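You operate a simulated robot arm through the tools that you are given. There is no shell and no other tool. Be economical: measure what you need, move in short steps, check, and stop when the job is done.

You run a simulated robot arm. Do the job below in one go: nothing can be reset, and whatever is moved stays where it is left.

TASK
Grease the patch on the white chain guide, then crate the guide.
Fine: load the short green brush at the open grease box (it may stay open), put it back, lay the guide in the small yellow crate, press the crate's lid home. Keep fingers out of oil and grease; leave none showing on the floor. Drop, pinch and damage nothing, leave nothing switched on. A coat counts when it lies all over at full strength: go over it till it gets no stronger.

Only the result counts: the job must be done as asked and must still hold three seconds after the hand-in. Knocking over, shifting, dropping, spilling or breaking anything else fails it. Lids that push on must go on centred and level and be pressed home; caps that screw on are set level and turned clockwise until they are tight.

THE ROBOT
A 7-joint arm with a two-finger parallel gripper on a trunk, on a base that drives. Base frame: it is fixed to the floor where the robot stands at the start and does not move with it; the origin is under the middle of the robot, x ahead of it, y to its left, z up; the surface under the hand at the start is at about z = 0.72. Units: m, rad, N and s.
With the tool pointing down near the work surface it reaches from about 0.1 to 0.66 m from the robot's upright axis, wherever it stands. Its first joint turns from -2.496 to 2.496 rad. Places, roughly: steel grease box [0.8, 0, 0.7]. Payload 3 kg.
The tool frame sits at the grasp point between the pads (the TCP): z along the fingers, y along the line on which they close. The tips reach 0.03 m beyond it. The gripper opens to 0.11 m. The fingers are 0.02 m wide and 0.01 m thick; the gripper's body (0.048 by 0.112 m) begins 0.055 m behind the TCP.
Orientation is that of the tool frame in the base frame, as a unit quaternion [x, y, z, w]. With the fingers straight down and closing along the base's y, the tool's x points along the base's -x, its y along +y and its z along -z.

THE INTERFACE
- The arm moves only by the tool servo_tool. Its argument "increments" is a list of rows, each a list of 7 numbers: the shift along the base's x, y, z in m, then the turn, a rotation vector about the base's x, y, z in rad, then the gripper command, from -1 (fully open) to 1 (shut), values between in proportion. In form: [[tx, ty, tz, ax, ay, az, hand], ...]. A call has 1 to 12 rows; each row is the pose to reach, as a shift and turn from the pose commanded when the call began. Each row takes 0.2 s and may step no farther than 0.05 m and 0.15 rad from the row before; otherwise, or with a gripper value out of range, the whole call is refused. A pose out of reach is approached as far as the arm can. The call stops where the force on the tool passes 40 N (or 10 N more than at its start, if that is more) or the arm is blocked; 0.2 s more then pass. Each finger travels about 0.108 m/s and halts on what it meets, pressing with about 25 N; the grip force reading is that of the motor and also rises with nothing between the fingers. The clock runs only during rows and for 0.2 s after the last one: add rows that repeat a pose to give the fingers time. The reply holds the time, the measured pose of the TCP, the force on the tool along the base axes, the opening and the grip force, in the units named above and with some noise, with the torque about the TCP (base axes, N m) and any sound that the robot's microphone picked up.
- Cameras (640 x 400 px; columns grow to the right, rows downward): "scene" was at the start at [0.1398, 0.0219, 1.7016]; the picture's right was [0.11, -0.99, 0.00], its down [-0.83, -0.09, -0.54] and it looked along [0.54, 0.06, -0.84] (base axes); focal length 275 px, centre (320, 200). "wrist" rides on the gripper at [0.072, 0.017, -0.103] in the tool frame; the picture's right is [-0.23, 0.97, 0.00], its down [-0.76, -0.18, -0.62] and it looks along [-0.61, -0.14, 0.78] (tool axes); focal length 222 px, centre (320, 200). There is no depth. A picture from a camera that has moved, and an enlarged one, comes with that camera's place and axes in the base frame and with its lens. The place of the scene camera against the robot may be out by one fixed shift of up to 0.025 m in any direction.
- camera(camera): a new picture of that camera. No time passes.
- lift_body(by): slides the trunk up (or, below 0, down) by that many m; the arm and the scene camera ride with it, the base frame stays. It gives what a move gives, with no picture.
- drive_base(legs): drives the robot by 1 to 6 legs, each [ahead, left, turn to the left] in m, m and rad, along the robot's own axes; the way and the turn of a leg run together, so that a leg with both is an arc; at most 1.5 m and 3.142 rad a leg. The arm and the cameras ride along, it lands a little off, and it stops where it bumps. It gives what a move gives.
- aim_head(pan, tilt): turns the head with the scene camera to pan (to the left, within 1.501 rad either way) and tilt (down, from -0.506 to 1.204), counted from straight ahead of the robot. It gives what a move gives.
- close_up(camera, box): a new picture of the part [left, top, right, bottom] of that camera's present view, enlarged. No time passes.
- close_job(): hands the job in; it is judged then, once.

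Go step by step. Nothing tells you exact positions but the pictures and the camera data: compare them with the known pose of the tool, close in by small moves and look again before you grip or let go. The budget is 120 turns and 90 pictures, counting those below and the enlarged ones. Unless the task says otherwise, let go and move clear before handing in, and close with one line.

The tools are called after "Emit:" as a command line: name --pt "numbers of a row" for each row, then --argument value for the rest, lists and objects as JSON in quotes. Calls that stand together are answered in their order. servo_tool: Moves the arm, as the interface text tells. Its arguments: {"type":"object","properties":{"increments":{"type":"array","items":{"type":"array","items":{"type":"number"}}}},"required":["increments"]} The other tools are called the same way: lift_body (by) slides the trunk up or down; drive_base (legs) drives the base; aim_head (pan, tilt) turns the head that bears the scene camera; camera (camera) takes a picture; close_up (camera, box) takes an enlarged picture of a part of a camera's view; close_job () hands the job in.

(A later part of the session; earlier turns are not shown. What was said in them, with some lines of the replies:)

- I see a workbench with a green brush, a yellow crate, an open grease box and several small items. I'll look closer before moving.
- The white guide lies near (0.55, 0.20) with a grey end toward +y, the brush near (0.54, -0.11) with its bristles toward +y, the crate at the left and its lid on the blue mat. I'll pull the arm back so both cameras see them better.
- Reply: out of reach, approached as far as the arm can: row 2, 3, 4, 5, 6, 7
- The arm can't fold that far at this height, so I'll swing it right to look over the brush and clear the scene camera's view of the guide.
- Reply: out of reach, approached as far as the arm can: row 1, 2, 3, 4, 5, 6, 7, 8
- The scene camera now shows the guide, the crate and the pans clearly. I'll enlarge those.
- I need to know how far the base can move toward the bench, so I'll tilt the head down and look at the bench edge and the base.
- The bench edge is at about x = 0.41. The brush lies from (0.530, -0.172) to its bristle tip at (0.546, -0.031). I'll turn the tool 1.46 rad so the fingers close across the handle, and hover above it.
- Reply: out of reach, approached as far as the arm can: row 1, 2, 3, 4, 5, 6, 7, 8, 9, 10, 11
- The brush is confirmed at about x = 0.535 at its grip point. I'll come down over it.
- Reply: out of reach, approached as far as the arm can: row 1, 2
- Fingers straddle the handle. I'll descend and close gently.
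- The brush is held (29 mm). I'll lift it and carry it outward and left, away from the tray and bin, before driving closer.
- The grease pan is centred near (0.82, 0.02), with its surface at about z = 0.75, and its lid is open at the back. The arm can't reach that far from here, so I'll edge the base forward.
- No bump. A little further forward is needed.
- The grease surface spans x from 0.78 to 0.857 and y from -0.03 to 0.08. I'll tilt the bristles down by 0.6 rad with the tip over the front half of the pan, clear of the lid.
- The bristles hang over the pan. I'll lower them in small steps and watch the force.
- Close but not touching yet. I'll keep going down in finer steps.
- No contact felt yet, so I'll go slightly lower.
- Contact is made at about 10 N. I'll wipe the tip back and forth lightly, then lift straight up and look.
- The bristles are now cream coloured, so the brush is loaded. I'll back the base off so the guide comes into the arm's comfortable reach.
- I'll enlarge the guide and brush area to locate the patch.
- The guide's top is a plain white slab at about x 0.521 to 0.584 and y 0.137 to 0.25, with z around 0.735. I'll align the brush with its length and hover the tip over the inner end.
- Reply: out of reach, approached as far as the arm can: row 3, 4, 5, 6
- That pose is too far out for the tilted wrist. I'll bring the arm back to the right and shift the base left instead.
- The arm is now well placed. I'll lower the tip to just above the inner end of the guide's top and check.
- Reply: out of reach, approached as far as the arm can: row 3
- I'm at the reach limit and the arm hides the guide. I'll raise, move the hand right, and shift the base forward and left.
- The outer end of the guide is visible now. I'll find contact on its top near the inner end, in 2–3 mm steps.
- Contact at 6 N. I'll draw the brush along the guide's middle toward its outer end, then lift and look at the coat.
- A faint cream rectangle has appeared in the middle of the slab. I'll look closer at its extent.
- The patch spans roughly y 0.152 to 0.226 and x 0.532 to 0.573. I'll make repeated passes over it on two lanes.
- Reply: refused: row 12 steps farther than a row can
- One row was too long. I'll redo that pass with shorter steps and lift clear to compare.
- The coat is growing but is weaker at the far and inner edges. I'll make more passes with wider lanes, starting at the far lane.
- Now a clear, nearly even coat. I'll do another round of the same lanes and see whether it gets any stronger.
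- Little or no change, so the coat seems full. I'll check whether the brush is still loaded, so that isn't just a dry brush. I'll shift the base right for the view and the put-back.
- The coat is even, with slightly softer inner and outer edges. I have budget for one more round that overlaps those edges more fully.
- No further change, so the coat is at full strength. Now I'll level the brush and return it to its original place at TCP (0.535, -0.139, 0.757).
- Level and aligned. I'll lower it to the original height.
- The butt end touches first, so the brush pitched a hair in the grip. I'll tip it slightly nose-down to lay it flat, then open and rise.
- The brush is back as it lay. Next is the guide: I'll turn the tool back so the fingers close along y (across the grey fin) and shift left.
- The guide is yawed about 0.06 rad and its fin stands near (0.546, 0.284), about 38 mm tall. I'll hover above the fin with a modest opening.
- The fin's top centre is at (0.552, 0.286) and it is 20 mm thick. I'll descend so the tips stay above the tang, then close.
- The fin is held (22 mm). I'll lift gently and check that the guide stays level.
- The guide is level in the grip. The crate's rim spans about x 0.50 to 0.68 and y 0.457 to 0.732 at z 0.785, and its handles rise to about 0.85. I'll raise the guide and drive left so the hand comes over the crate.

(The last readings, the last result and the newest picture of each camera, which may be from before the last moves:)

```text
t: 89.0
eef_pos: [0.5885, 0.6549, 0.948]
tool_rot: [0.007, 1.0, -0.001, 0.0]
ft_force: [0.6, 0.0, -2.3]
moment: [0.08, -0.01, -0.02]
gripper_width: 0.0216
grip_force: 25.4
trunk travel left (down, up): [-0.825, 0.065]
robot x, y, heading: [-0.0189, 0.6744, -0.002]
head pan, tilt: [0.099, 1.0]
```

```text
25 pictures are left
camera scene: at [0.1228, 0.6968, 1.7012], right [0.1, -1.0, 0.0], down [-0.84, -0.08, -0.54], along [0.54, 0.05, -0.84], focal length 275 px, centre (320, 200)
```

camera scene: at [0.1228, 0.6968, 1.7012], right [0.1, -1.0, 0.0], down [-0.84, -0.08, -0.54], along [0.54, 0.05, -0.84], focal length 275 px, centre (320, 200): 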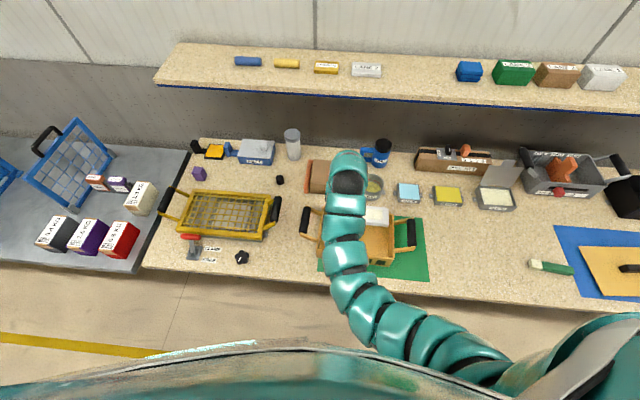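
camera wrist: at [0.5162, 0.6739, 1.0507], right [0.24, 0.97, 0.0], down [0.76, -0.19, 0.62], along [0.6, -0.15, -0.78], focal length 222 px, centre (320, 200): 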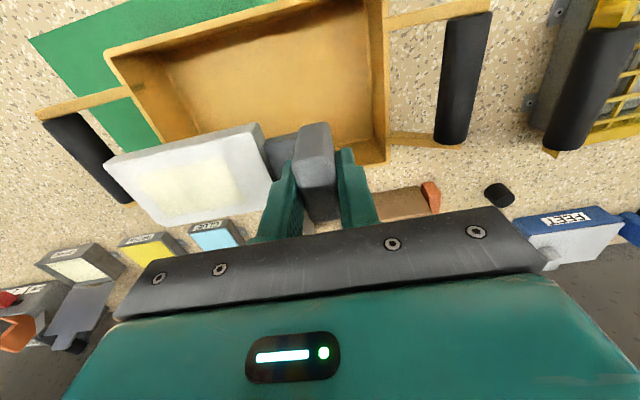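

The crate is centred at (0.587, 0.593), and the guide hangs inside its outline. I'll lower it straight in.

Emit:
servo_tool --pt "0 0 -0.04 0 0 0 1" --pt "0 0 -0.08 0 0 0 1" --pt "0 0 -0.12 0 0 0 1" --pt "0 0 -0.145 0 0 0 1"

Emit:
servo_tool --pt "0 0 -0.008 0 0 0 1" --pt "0 0 -0.016 0 0 0 1" --pt "0 0 -0.02 0 0 0 1" --pt "0 0 -0.023 0 0 0 1"

Emit:
camera --camera "wrist"

```text
t: 90.0
eef_pos: [0.5891, 0.6557, 0.803]
tool_rot: [0.006, 1.0, 0.0, 0.001]
ft_force: [-0.4, 0.8, -1.0]
moment: [0.1, -0.03, 0.01]
gripper_width: 0.0217
grip_force: 25.2
trunk travel left (down, up): [-0.825, 0.065]
robot x, y, heading: [-0.0175, 0.6739, 0.001]
head pan, tilt: [0.099, 1.0]
```

```text
t: 91.0
eef_pos: [0.591, 0.6556, 0.7805]
tool_rot: [0.008, 1.0, 0.001, 0.002]
ft_force: [0.0, 1.1, -1.5]
moment: [0.11, 0.05, 0.02]
gripper_width: 0.0217
grip_force: 24.7
trunk travel left (down, up): [-0.825, 0.065]
robot x, y, heading: [-0.0139, 0.6758, 0.0]
head pan, tilt: [0.099, 1.0]
```

```text
24 pictures are left
camera wrist: at [0.5166, 0.6737, 0.8828], right [0.24, 0.97, 0.0], down [0.76, -0.19, 0.62], along [0.61, -0.15, -0.78], focal length 222 px, centre (320, 200)
```

wrist: 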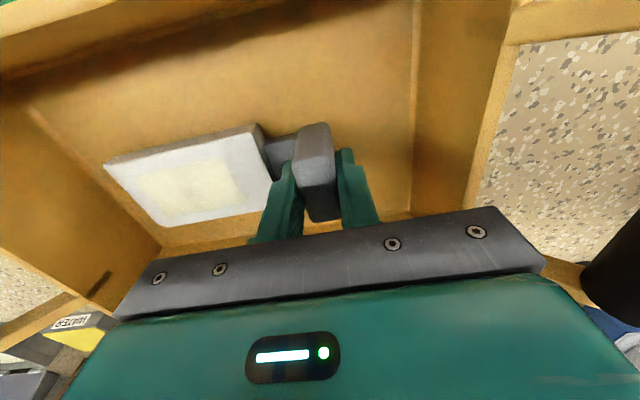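

Well inside, but no contact yet. I'll continue down slowly.

Emit:
servo_tool --pt "0 0 -0.002 0 0 0 1" --pt "0 0 -0.004 0 0 0 1" --pt "0 0 -0.006 0 0 0 1"

```text
t: 91.8
eef_pos: [0.589, 0.6541, 0.7739]
tool_rot: [0.006, 1.0, 0.0, -0.001]
ft_force: [-0.4, -0.9, -0.2]
moment: [-0.09, 0.0, 0.05]
gripper_width: 0.0219
grip_force: 25.0
trunk travel left (down, up): [-0.825, 0.065]
robot x, y, heading: [-0.0143, 0.6755, -0.0]
head pan, tilt: [0.099, 1.0]
```

Emit:
servo_tool --pt "0 0 -0.0015 0 0 0 1" --pt "0 0 -0.002 0 0 0 1"

```text
t: 92.4
eef_pos: [0.5885, 0.6538, 0.7734]
tool_rot: [0.007, 1.0, -0.001, 0.002]
ft_force: [-2.2, -2.3, 19.8]
moment: [-0.11, 0.35, 0.0]
gripper_width: 0.0218
grip_force: 25.3
trunk travel left (down, up): [-0.825, 0.065]
robot x, y, heading: [-0.0193, 0.6764, 0.0]
head pan, tilt: [0.099, 1.0]
```

Contact with the crate floor. I'll relax slightly, open and rise clear.

Emit:
servo_tool --pt "0 0 0.002 0 0 0 1" --pt "0 0 0.002 0 0 0 0.5" --pt "0 0 0.002 0 0 0 0.3" --pt "0 0 0.002 0 0 0 0.3" --pt "0 0 0.03 0 0 0 0.3" --pt "0 0 0.07 0 0 0 0.3" --pt "0 0 0.11 0 0 0 0.3" --pt "0 0 0.15 0 0 0 0.3" --pt "0 0 0.17 0 0 0 0.3"

Emit:
camera --camera "wrist"

```text
t: 94.4
eef_pos: [0.5887, 0.6545, 0.9444]
tool_rot: [0.006, 1.0, 0.0, 0.0]
ft_force: [0.2, 0.2, -0.3]
moment: [-0.02, -0.01, 0.02]
gripper_width: 0.0383
grip_force: 0.0
trunk travel left (down, up): [-0.825, 0.065]
robot x, y, heading: [-0.0193, 0.677, -0.002]
head pan, tilt: [0.099, 1.0]
```

```text
23 pictures are left
camera wrist: at [0.5157, 0.6736, 1.0478], right [0.24, 0.97, 0.0], down [0.76, -0.19, 0.62], along [0.6, -0.15, -0.78], focal length 222 px, centre (320, 200)
```

wrist: 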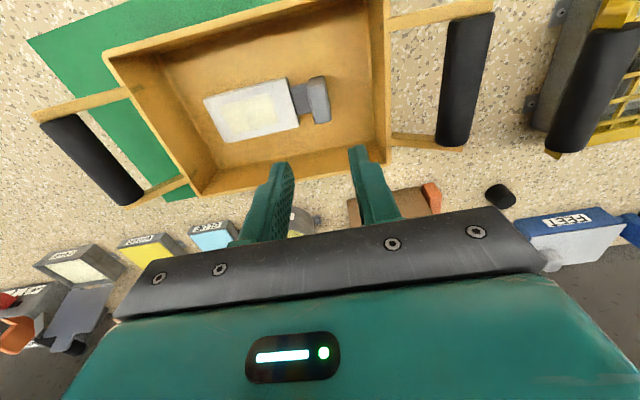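

The guide lies flat in the crate, patch up. The crate's centre is (0.583, 0.593) with a yaw of about -0.05. The lid is at about (0.55, -0.375) with a yaw of about +0.08. I'll drive right to it while high, then turn the tool to close across its handle.

Emit:
drive_base --legs '[[-0.02, -0.93, 0]]'

Emit:
servo_tool --pt "0 0 0 0 0 0.145 -0.1" --pt "0 0 0 0 0 0.29 -0.1" --pt "0 0 0 0 0 0.435 -0.1" --pt "0 0 0 0 0 0.58 -0.1" --pt "0 0 0 0 0 0.725 -0.1" --pt "0 0 0 0 0 0.87 -0.1" --pt "0 0 0 0 0 1.015 -0.1" --pt "0 0 0 0 0 1.16 -0.1" --pt "0 0 0 0 0 1.305 -0.1" --pt "0 0 0 0 0 1.45 -0.1" --pt "0 0 0 0 0 1.595 -0.1" --pt "0 0 0 0 0 1.65 -0.1"

Emit:
camera --camera "wrist"

Emit:
camera --camera "scene"

```text
t: 99.3
eef_pos: [0.5607, -0.2983, 0.9444]
tool_rot: [0.014, 1.0, 0.0, 0.0]
ft_force: [-1.0, -0.8, -0.2]
moment: [0.03, 0.01, -0.01]
gripper_width: 0.0384
grip_force: 0.0
trunk travel left (down, up): [-0.825, 0.065]
robot x, y, heading: [-0.0416, -0.2716, -0.013]
head pan, tilt: [0.099, 1.0]
```

```text
t: 101.9
eef_pos: [0.5612, -0.2984, 0.9448]
tool_rot: [0.727, -0.687, 0.0, -0.001]
ft_force: [-0.5, 0.6, -0.4]
moment: [-0.03, 0.03, 0.0]
gripper_width: 0.0602
grip_force: 0.1
trunk travel left (down, up): [-0.825, 0.065]
robot x, y, heading: [-0.0437, -0.2685, -0.015]
head pan, tilt: [0.099, 1.0]
```

```text
22 pictures are left
camera wrist: at [0.5474, -0.3706, 1.048], right [-0.98, 0.17, 0.0], down [0.14, 0.77, 0.62], along [0.11, 0.61, -0.78], focal length 222 px, centre (320, 200)
```

wrist: 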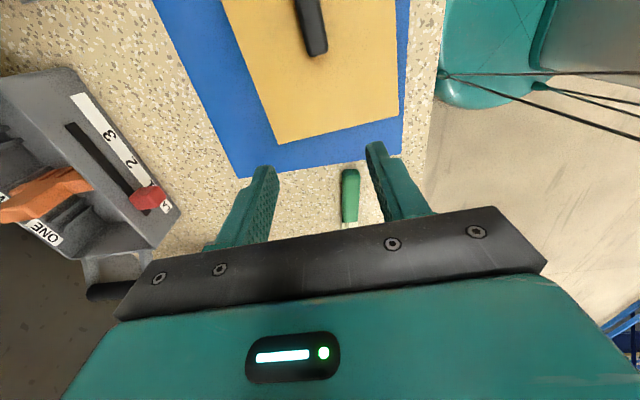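

```text
21 pictures are left
camera scene: at [0.0956, -0.2516, 1.7012], right [0.09, -1.0, 0.0], down [-0.84, -0.07, -0.54], along [0.54, 0.05, -0.84], focal length 275 px, centre (320, 200)
```

scene: 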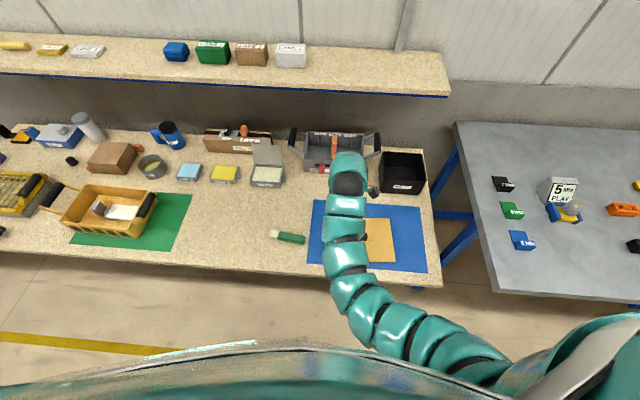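

I see the lid's near edge, which gives a centre of about (0.553, -0.377) and a yaw of about +0.05. I'll move over the handle for a better look.

Emit:
servo_tool --pt "-0.002 -0.04 -0.03 0 0 0 -0.1" --pt "-0.006 -0.078 -0.06 0 0 0 -0.1" --pt "-0.006 -0.078 -0.09 0 0 0 -0.1"

Emit:
camera --camera "wrist"

```text
t: 102.7
eef_pos: [0.5531, -0.3769, 0.8535]
tool_rot: [0.726, -0.688, 0.0, 0.0]
ft_force: [-0.5, -0.2, -0.4]
moment: [0.01, -0.01, -0.01]
gripper_width: 0.0605
grip_force: 0.1
trunk travel left (down, up): [-0.825, 0.065]
robot x, y, heading: [-0.0456, -0.2728, -0.018]
head pan, tilt: [0.099, 1.0]
```

```text
20 pictures are left
camera wrist: at [0.539, -0.4489, 0.9568], right [-0.98, 0.17, 0.0], down [0.14, 0.77, 0.62], along [0.11, 0.61, -0.78], focal length 222 px, centre (320, 200)
```

wrist: 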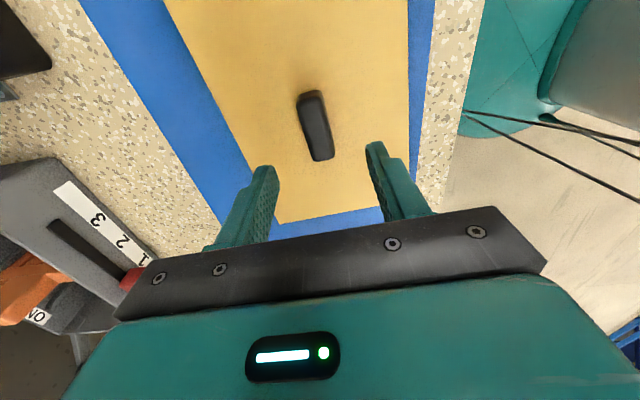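

The handle is centred under the TCP at (0.555, -0.378). I'll descend and close on it.

Emit:
servo_tool --pt "0.002 0 -0.03 0 0 0 -0.1" --pt "0.002 0 -0.06 0 0 0 -0.1" --pt "0.002 0 -0.075 0 0 0 -0.1" --pt "0.002 0 -0.08 0 0 0 -0.1" --pt "0.002 0 -0.08 0 0 0 0.4" --pt "0.002 0 -0.08 0 0 0 1" --pt "0.002 0 -0.08 0 0 0 1" --pt "0.002 0 -0.08 0 0 0 1"

Emit:
close_up --camera "wrist" --box '[200, 40, 460, 230]'

```text
t: 104.5
eef_pos: [0.5557, -0.3752, 0.7761]
tool_rot: [0.726, -0.688, 0.001, 0.0]
ft_force: [1.3, 0.0, 2.1]
moment: [-0.1, -0.03, 0.07]
gripper_width: 0.0235
grip_force: 25.5
trunk travel left (down, up): [-0.825, 0.065]
robot x, y, heading: [-0.0488, -0.2705, -0.015]
head pan, tilt: [0.099, 1.0]
```

```text
2.11 times, centred on (330, 135) of wrist
camera zoom: at [0.5423, -0.4474, 0.8782], right [-0.98, 0.17, 0.0], down [0.14, 0.77, 0.62], along [0.11, 0.61, -0.78], focal length 468 px, centre (299, 337)
```

zoom: 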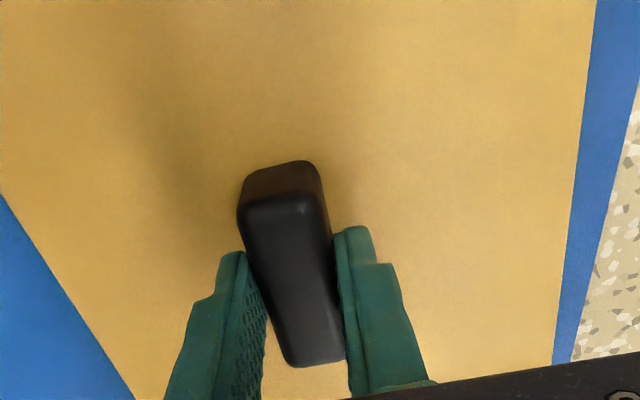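

Grip on the handle is good and centred. I'll lift the lid.

Emit:
servo_tool --pt "0 0 0.015 0 0 0 1" --pt "0 0 0.05 0 0 0 1" --pt "0 0 0.09 0 0 0 1" --pt "0 0 0.13 0 0 0 1" --pt "0 0 0.16 0 0 0 1" --pt "0 0.0 0.175 0 0 0 1"

Emit:
camera --camera "scene"

Emit:
camera --camera "wrist"

```text
t: 105.9
eef_pos: [0.5588, -0.3763, 0.9504]
tool_rot: [0.726, -0.688, 0.0, 0.001]
ft_force: [0.5, -0.4, -1.2]
moment: [0.06, -0.01, -0.02]
gripper_width: 0.0234
grip_force: 25.4
trunk travel left (down, up): [-0.825, 0.065]
robot x, y, heading: [-0.0457, -0.27, -0.016]
head pan, tilt: [0.099, 1.0]
```

```text
18 pictures are left
camera scene: at [0.0959, -0.2521, 1.7012], right [0.09, -1.0, 0.0], down [-0.84, -0.07, -0.54], along [0.54, 0.05, -0.84], focal length 275 px, centre (320, 200)
```

scene: 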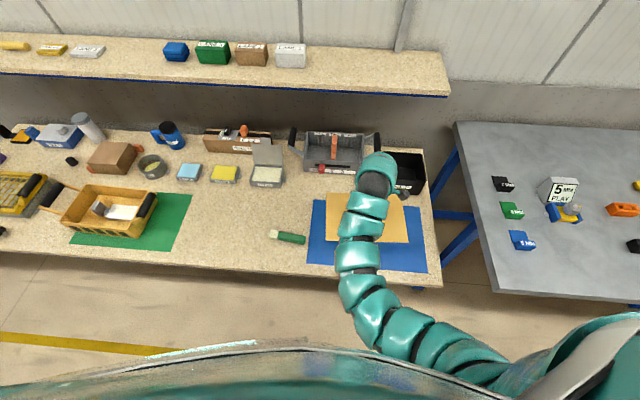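

```text
17 pictures are left
camera wrist: at [0.5441, -0.4492, 1.0527], right [-0.98, 0.18, 0.0], down [0.14, 0.77, 0.62], along [0.11, 0.61, -0.78], focal length 222 px, centre (320, 200)
```

wrist: 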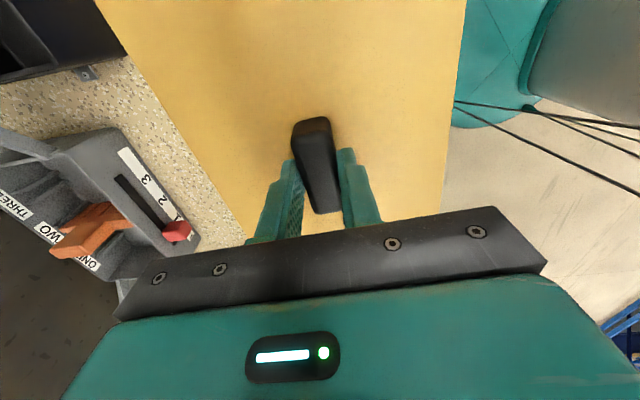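

The lid hangs level and its centre is at the TCP. I'll drive most of the way left and stop short of the crate for a clean measurement from the head.

Emit:
drive_base --legs '[[0.02, 0.65, 0.015]]'

Emit:
close_up --camera "scene" --box '[180, 150, 380, 275]'

```text
t: 109.6
eef_pos: [0.5821, 0.2951, 0.95]
tool_rot: [0.734, -0.679, 0.0, 0.0]
ft_force: [-0.1, -0.6, -2.1]
moment: [0.0, 0.01, 0.01]
gripper_width: 0.0235
grip_force: 24.9
trunk travel left (down, up): [-0.825, 0.065]
robot x, y, heading: [-0.0214, 0.3815, 0.009]
head pan, tilt: [0.099, 1.0]
```

```text
3.20 times, centred on (280, 212) of scene
camera zoom: at [0.1174, 0.4097, 1.7012], right [0.11, -0.99, 0.0], down [-0.84, -0.09, -0.54], along [0.54, 0.06, -0.84], focal length 880 px, centre (448, 160)
```

zoom: 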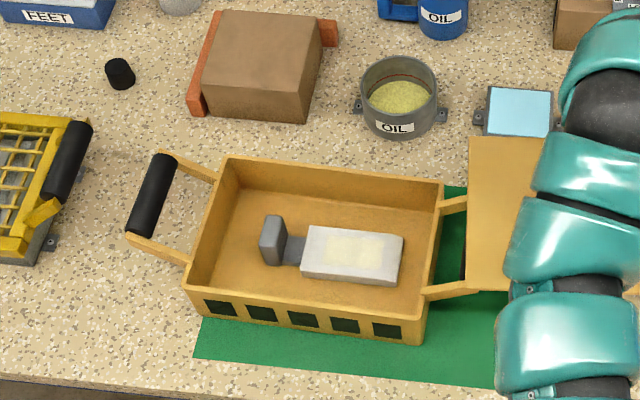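

The crate and guide are clearly seen. By two independent estimates the crate centre is about (0.585, 0.597) with a yaw of about -0.035. I'll drive over it high, then align.

Emit:
drive_base --legs '[[0.0, 0.3, -0.009]]'

```text
t: 111.6
eef_pos: [0.5788, 0.5885, 0.9496]
tool_rot: [0.732, -0.681, -0.001, 0.0]
ft_force: [-0.5, -0.4, -0.6]
moment: [-0.01, 0.01, 0.01]
gripper_width: 0.0232
grip_force: 25.2
trunk travel left (down, up): [-0.825, 0.065]
robot x, y, heading: [-0.0203, 0.6834, 0.002]
head pan, tilt: [0.099, 1.0]
```

Emit:
servo_tool --pt "0.004 0.004 0 0 0 -0.055 1" --pt "0.008 0.0085 -0.01 0 0 -0.107 1" --pt "0.008 0.0085 -0.045 0 0 -0.107 1" --pt "0.008 0.0085 -0.08 0 0 -0.107 1"

Emit:
close_up --camera "scene" --box '[240, 150, 440, 275]'

Emit:
camera --camera "wrist"

```text
t: 112.6
eef_pos: [0.5882, 0.5988, 0.8685]
tool_rot: [-0.693, 0.721, 0.0, 0.0]
ft_force: [0.3, 0.1, -1.0]
moment: [-0.01, 0.02, 0.0]
gripper_width: 0.0234
grip_force: 25.1
trunk travel left (down, up): [-0.825, 0.065]
robot x, y, heading: [-0.0212, 0.6818, 0.0]
head pan, tilt: [0.099, 1.0]
```

```text
3.20 times, centred on (340, 212) of scene
camera zoom: at [0.1163, 0.7066, 1.7012], right [0.1, -0.99, 0.0], down [-0.84, -0.08, -0.54], along [0.54, 0.05, -0.84], focal length 880 px, centre (256, 160)
```

zoom: 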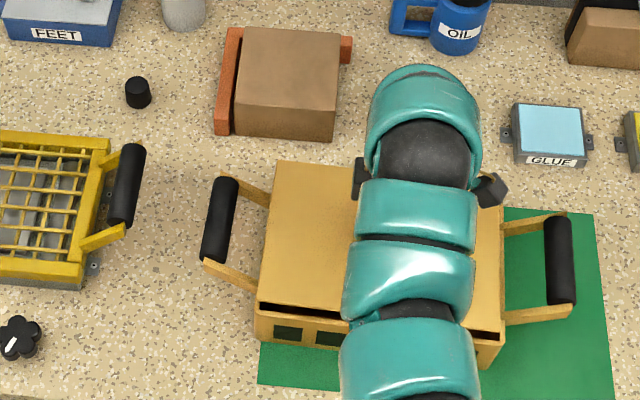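

```text
14 pictures are left
camera wrist: at [0.5676, 0.5274, 0.9714], right [-0.96, 0.26, 0.0], down [0.21, 0.75, 0.62], along [0.16, 0.6, -0.78], focal length 222 px, centre (320, 200)
```

wrist: 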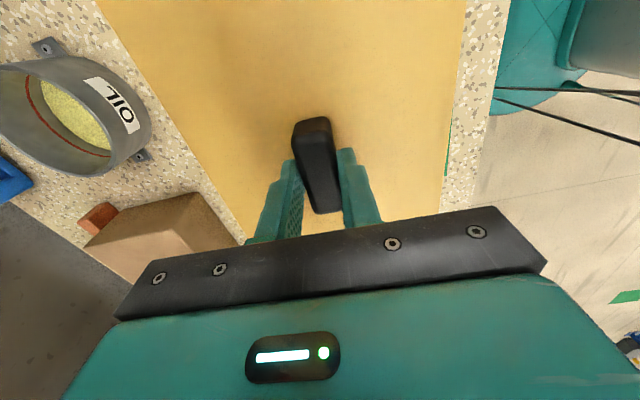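

Emit:
close_up --camera "scene" --box '[312, 196, 412, 268]'

```text
5.56 times, centred on (362, 232) of scene
camera zoom: at [0.1163, 0.7066, 1.7012], right [0.1, -0.99, 0.0], down [-0.84, -0.08, -0.54], along [0.54, 0.05, -0.84], focal length 1528 px, centre (87, 22)
```

zoom: 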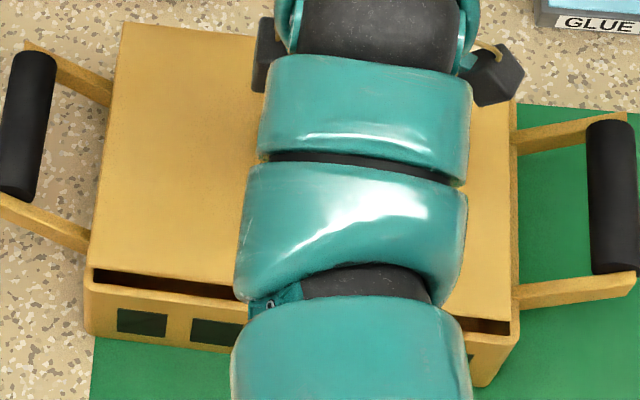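

The lid sits about 6 mm too far left (+y) relative to the rim. I'll shift it and lower it closer so I can compare edges without parallax.

Emit:
servo_tool --pt "-0.001 -0.006 -0.005 0 0 0 1" --pt "-0.001 -0.006 -0.013 0 0 0 1"

Emit:
close_up --camera "scene" --box '[312, 196, 412, 268]'

```text
t: 113.2
eef_pos: [0.5876, 0.591, 0.8565]
tool_rot: [-0.694, 0.72, 0.0, 0.0]
ft_force: [-0.5, 0.4, -2.1]
moment: [-0.04, 0.0, 0.03]
gripper_width: 0.0233
grip_force: 25.5
trunk travel left (down, up): [-0.825, 0.065]
robot x, y, heading: [-0.0274, 0.6842, -0.004]
head pan, tilt: [0.099, 1.0]
```

```text
5.56 times, centred on (362, 232) of scene
camera zoom: at [0.116, 0.707, 1.7012], right [0.1, -0.99, 0.0], down [-0.84, -0.08, -0.54], along [0.54, 0.05, -0.84], focal length 1528 px, centre (87, 22)
```

zoom: 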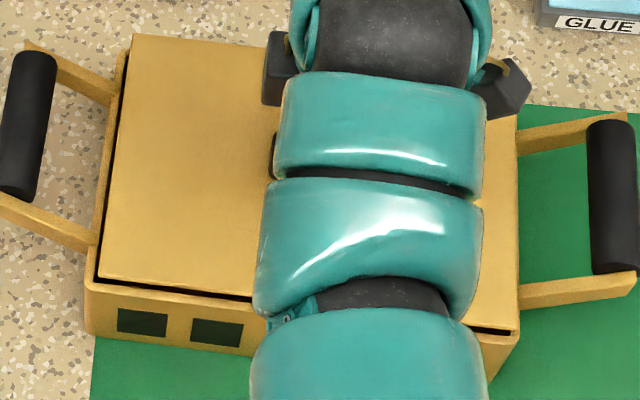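

Emit:
close_up --camera "scene" --box '[322, 236, 352, 256]'

Emit:
close_up --camera "scene" --box '[322, 192, 352, 212]'

```text
16.00 times, centred on (337, 246) of scene
camera zoom: at [0.116, 0.707, 1.7012], right [0.1, -0.99, 0.0], down [-0.84, -0.08, -0.54], along [0.54, 0.05, -0.84], focal length 4401 px, centre (48, -536)
```

zoom: 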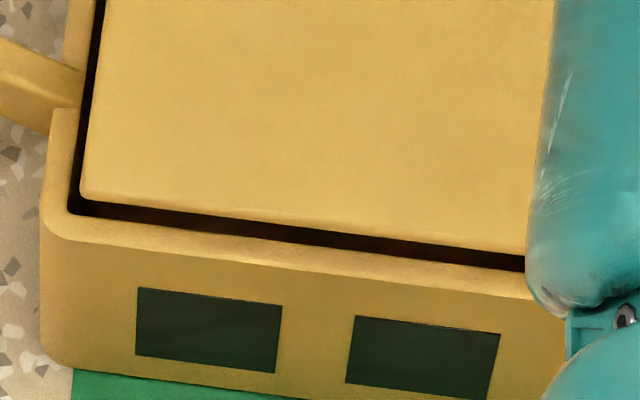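

```text
16.00 times, centred on (337, 202) of scene
camera zoom: at [0.116, 0.707, 1.7012], right [0.1, -0.99, 0.0], down [-0.84, -0.08, -0.54], along [0.54, 0.05, -0.84], focal length 4401 px, centre (48, 168)
```

zoom: 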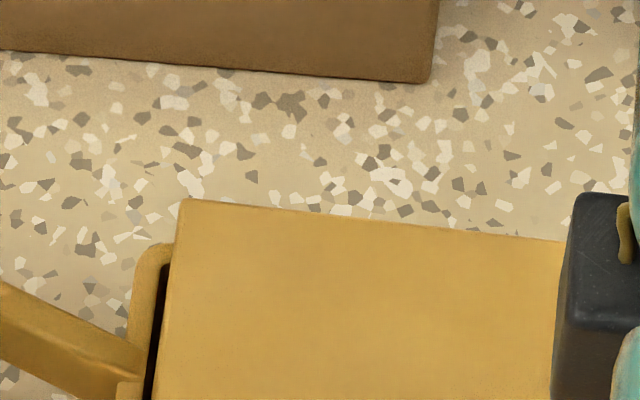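

The lid is parallel to the rim, with an even gap on the left. I'll check the right corner before seating it.

Emit:
close_up --camera "scene" --box '[382, 244, 412, 264]'

```text
16.00 times, centred on (397, 254) of scene
camera zoom: at [0.116, 0.707, 1.7012], right [0.1, -0.99, 0.0], down [-0.84, -0.08, -0.54], along [0.54, 0.05, -0.84], focal length 4401 px, centre (-912, -664)
```

zoom: 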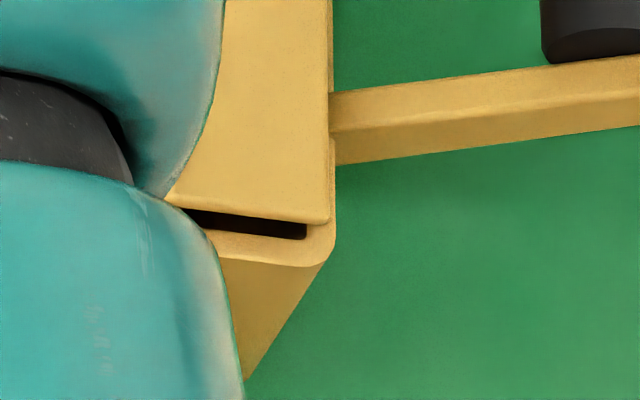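

The lid should move about 1.3 mm to +y and about 3 mm to -x. I'll apply that and lower it nearly to the rim.

Emit:
servo_tool --pt "-0.003 0.0013 0 0 0 0 1" --pt "-0.003 0.0013 -0.005 0 0 0 1" --pt "-0.003 0.0013 -0.007 0 0 0 1"

Emit:
close_up --camera "scene" --box '[312, 192, 412, 268]'

```text
t: 114.0
eef_pos: [0.5837, 0.5918, 0.8493]
tool_rot: [-0.693, 0.721, 0.0, 0.0]
ft_force: [0.6, -0.3, -1.3]
moment: [0.0, -0.01, 0.03]
gripper_width: 0.0233
grip_force: 25.2
trunk travel left (down, up): [-0.825, 0.065]
robot x, y, heading: [-0.0228, 0.6876, 0.004]
head pan, tilt: [0.099, 1.0]
```

```text
5.26 times, centred on (362, 230) of scene
camera zoom: at [0.1159, 0.7068, 1.7012], right [0.1, -0.99, 0.0], down [-0.84, -0.08, -0.54], along [0.54, 0.05, -0.84], focal length 1448 px, centre (99, 42)
```

zoom: 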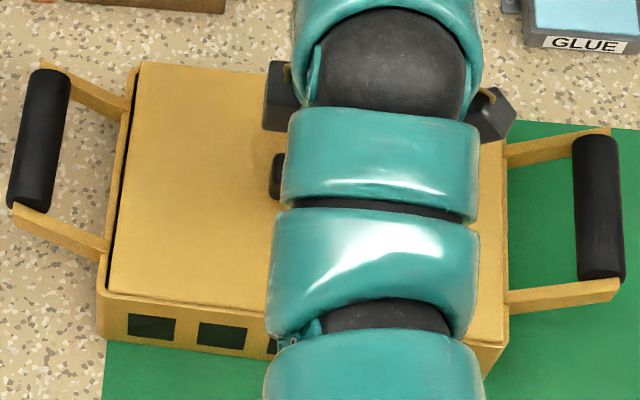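

Emit:
close_up --camera "scene" --box '[316, 236, 346, 256]'

Emit:
close_up --camera "scene" --box '[316, 192, 346, 212]'

```text
16.00 times, centred on (331, 246) of scene
camera zoom: at [0.1159, 0.7068, 1.7012], right [0.1, -0.99, 0.0], down [-0.84, -0.08, -0.54], along [0.54, 0.05, -0.84], focal length 4401 px, centre (144, -536)
```

zoom: 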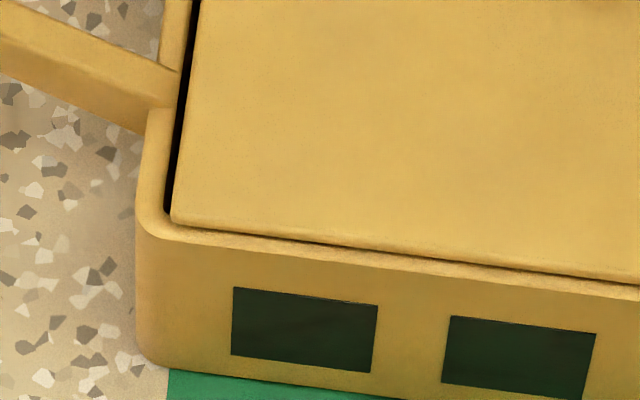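

```text
16.00 times, centred on (331, 202) of scene
camera zoom: at [0.1159, 0.7068, 1.7012], right [0.1, -0.99, 0.0], down [-0.84, -0.08, -0.54], along [0.54, 0.05, -0.84], focal length 4401 px, centre (144, 168)
```

zoom: 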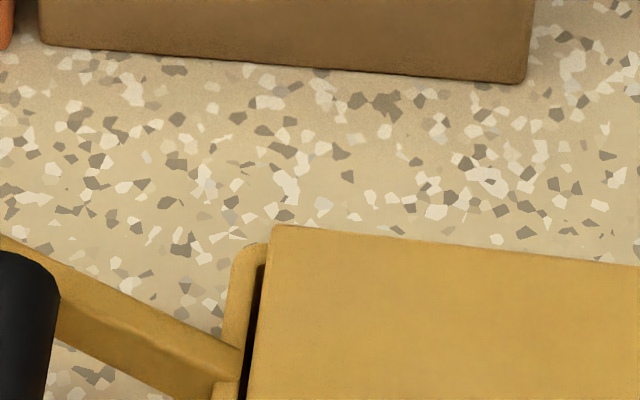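

The lid is centred within about a millimetre in both directions and parallel. I'll lower it gently until it touches.

Emit:
servo_tool --pt "0 0.0005 -0.003 0 0 0 1" --pt "0 0.0005 -0.005 0 0 0 1" --pt "0 0.0005 -0.007 0 0 0 1"

```text
t: 114.8
eef_pos: [0.5838, 0.5929, 0.8425]
tool_rot: [-0.693, 0.721, -0.001, 0.0]
ft_force: [-0.2, -0.7, 18.7]
moment: [0.12, 0.15, 0.0]
gripper_width: 0.0239
grip_force: 24.7
trunk travel left (down, up): [-0.825, 0.065]
robot x, y, heading: [-0.0227, 0.6827, 0.001]
head pan, tilt: [0.099, 1.0]
heard: snap
```

I heard a snap at about 19 N. I'll check how the lid sits.

Emit:
close_up --camera "scene" --box '[312, 192, 412, 268]'

```text
5.26 times, centred on (362, 230) of scene
camera zoom: at [0.1134, 0.7071, 1.7016], right [0.1, -0.99, 0.0], down [-0.84, -0.08, -0.54], along [0.54, 0.05, -0.84], focal length 1448 px, centre (99, 42)
```

zoom: 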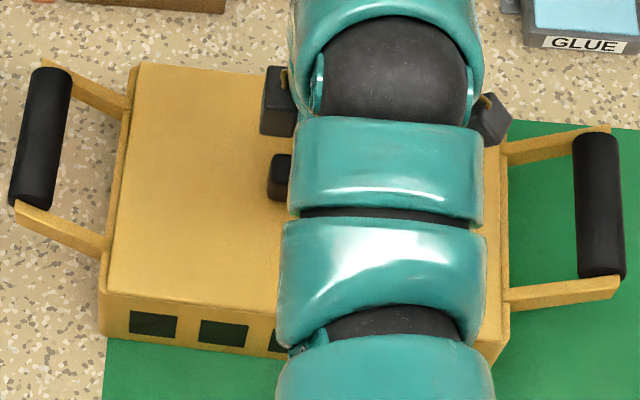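

The lid now sits flush in the rim. I'll give one more gentle push to be sure it's home, then relax.

Emit:
servo_tool --pt "0 0 -0.001 0 0 0 1" --pt "0 0 -0.001 0 0 0 1" --pt "0 0 0.002 0 0 0 1"

```text
t: 115.6
eef_pos: [0.5839, 0.5934, 0.8427]
tool_rot: [-0.694, 0.72, 0.001, 0.0]
ft_force: [4.5, -2.2, 5.5]
moment: [-0.08, -0.23, -0.08]
gripper_width: 0.0232
grip_force: 24.8
trunk travel left (down, up): [-0.825, 0.065]
robot x, y, heading: [-0.0207, 0.6863, 0.003]
head pan, tilt: [0.099, 1.0]
```

Firm, and it didn't move any further down. Now I'll release the handle and rise clear.

Emit:
servo_tool --pt "0 0 0 0 0 0 0.5" --pt "0 0 0 0 0 0 0.2" --pt "0 0 0 0 0 0 0.1" --pt "0 0 0.03 0 0 0 0.1" --pt "0 0 0.06 0 0 0 0.1" --pt "0 0 0.1 0 0 0 0.1" --pt "0 0 0.13 0 0 0 0.1"

Emit:
drive_base --legs '[[0, -0.35, 0]]'

Emit:
camera --camera "scene"

Emit:
close_up --camera "scene" --box '[160, 150, 340, 263]'

```text
t: 117.2
eef_pos: [0.5849, 0.593, 0.9747]
tool_rot: [-0.694, 0.72, 0.0, 0.0]
ft_force: [-0.8, -0.2, 0.3]
moment: [0.0, -0.01, 0.04]
gripper_width: 0.0496
grip_force: 0.0
trunk travel left (down, up): [-0.825, 0.065]
robot x, y, heading: [-0.0263, 0.6838, -0.001]
head pan, tilt: [0.099, 1.0]
```

```text
t: 119.5
eef_pos: [0.5847, 0.2349, 0.973]
tool_rot: [-0.695, 0.719, 0.0, 0.0]
ft_force: [-0.1, 0.3, -0.2]
moment: [0.01, -0.01, -0.01]
gripper_width: 0.0495
grip_force: 0.0
trunk travel left (down, up): [-0.825, 0.065]
robot x, y, heading: [-0.0202, 0.3278, 0.008]
head pan, tilt: [0.099, 1.0]
```

```text
4 pictures are left
camera scene: at [0.1173, 0.347, 1.7012], right [0.11, -0.99, 0.0], down [-0.84, -0.09, -0.54], along [0.54, 0.06, -0.84], focal length 275 px, centre (320, 200)
```

scene: 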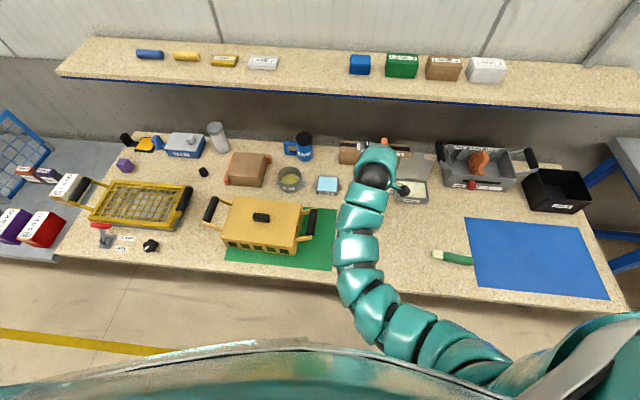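

```text
3.54 times, centred on (250, 206) of scene
camera zoom: at [0.1173, 0.347, 1.7012], right [0.11, -0.99, 0.0], down [-0.84, -0.09, -0.54], along [0.54, 0.06, -0.84], focal length 974 px, centre (568, 177)
```

zoom: 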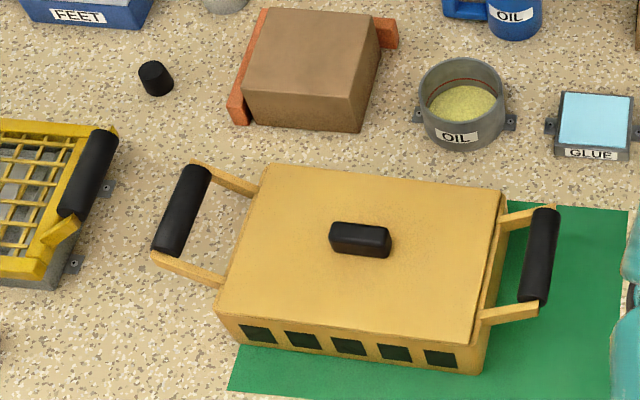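

The lid is on. One close look to verify it's level and fully seated.

Emit:
close_up --camera "scene" --box '[215, 185, 310, 258]'

Emit:
close_up --camera "scene" --box '[280, 200, 480, 290]'

```text
5.48 times, centred on (262, 222) of scene
camera zoom: at [0.1173, 0.347, 1.7012], right [0.11, -0.99, 0.0], down [-0.84, -0.09, -0.54], along [0.54, 0.06, -0.84], focal length 1507 px, centre (635, 82)
```

zoom: 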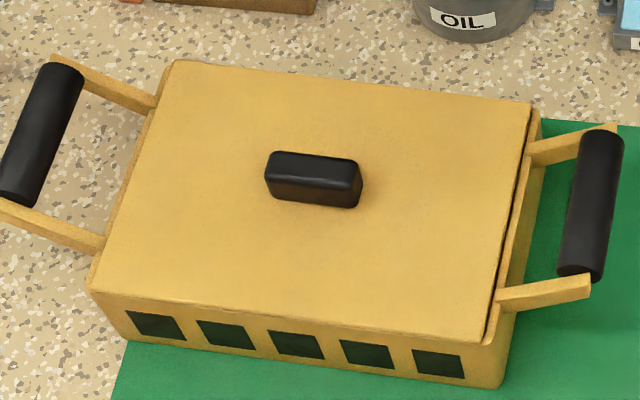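

```text
3.20 times, centred on (380, 245) of scene
camera zoom: at [0.1173, 0.347, 1.7012], right [0.11, -0.99, 0.0], down [-0.84, -0.09, -0.54], along [0.54, 0.06, -0.84], focal length 880 px, centre (128, 56)
```

zoom: 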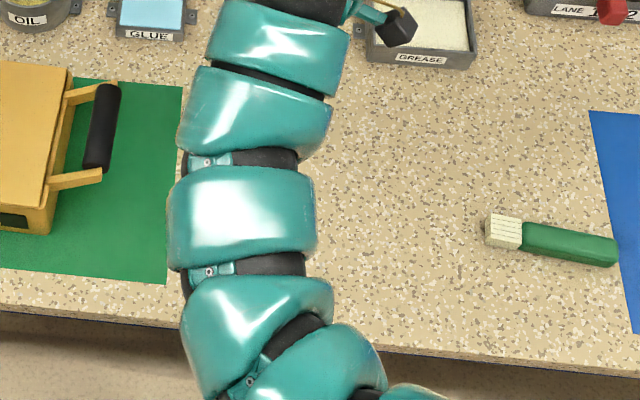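

The lid is level, centred and snapped home, the brush is back in its place, the bench is clean and the hand is clear. I'm handing in.

Emit:
close_job

```text
The job is handed in.
```

The guide's patch is greased to full strength: a final round of brushing made it no stronger. The guide lies flat in the small yellow crate with the lid snapped home, and the brush is back where it lay, its bristles still greasy.
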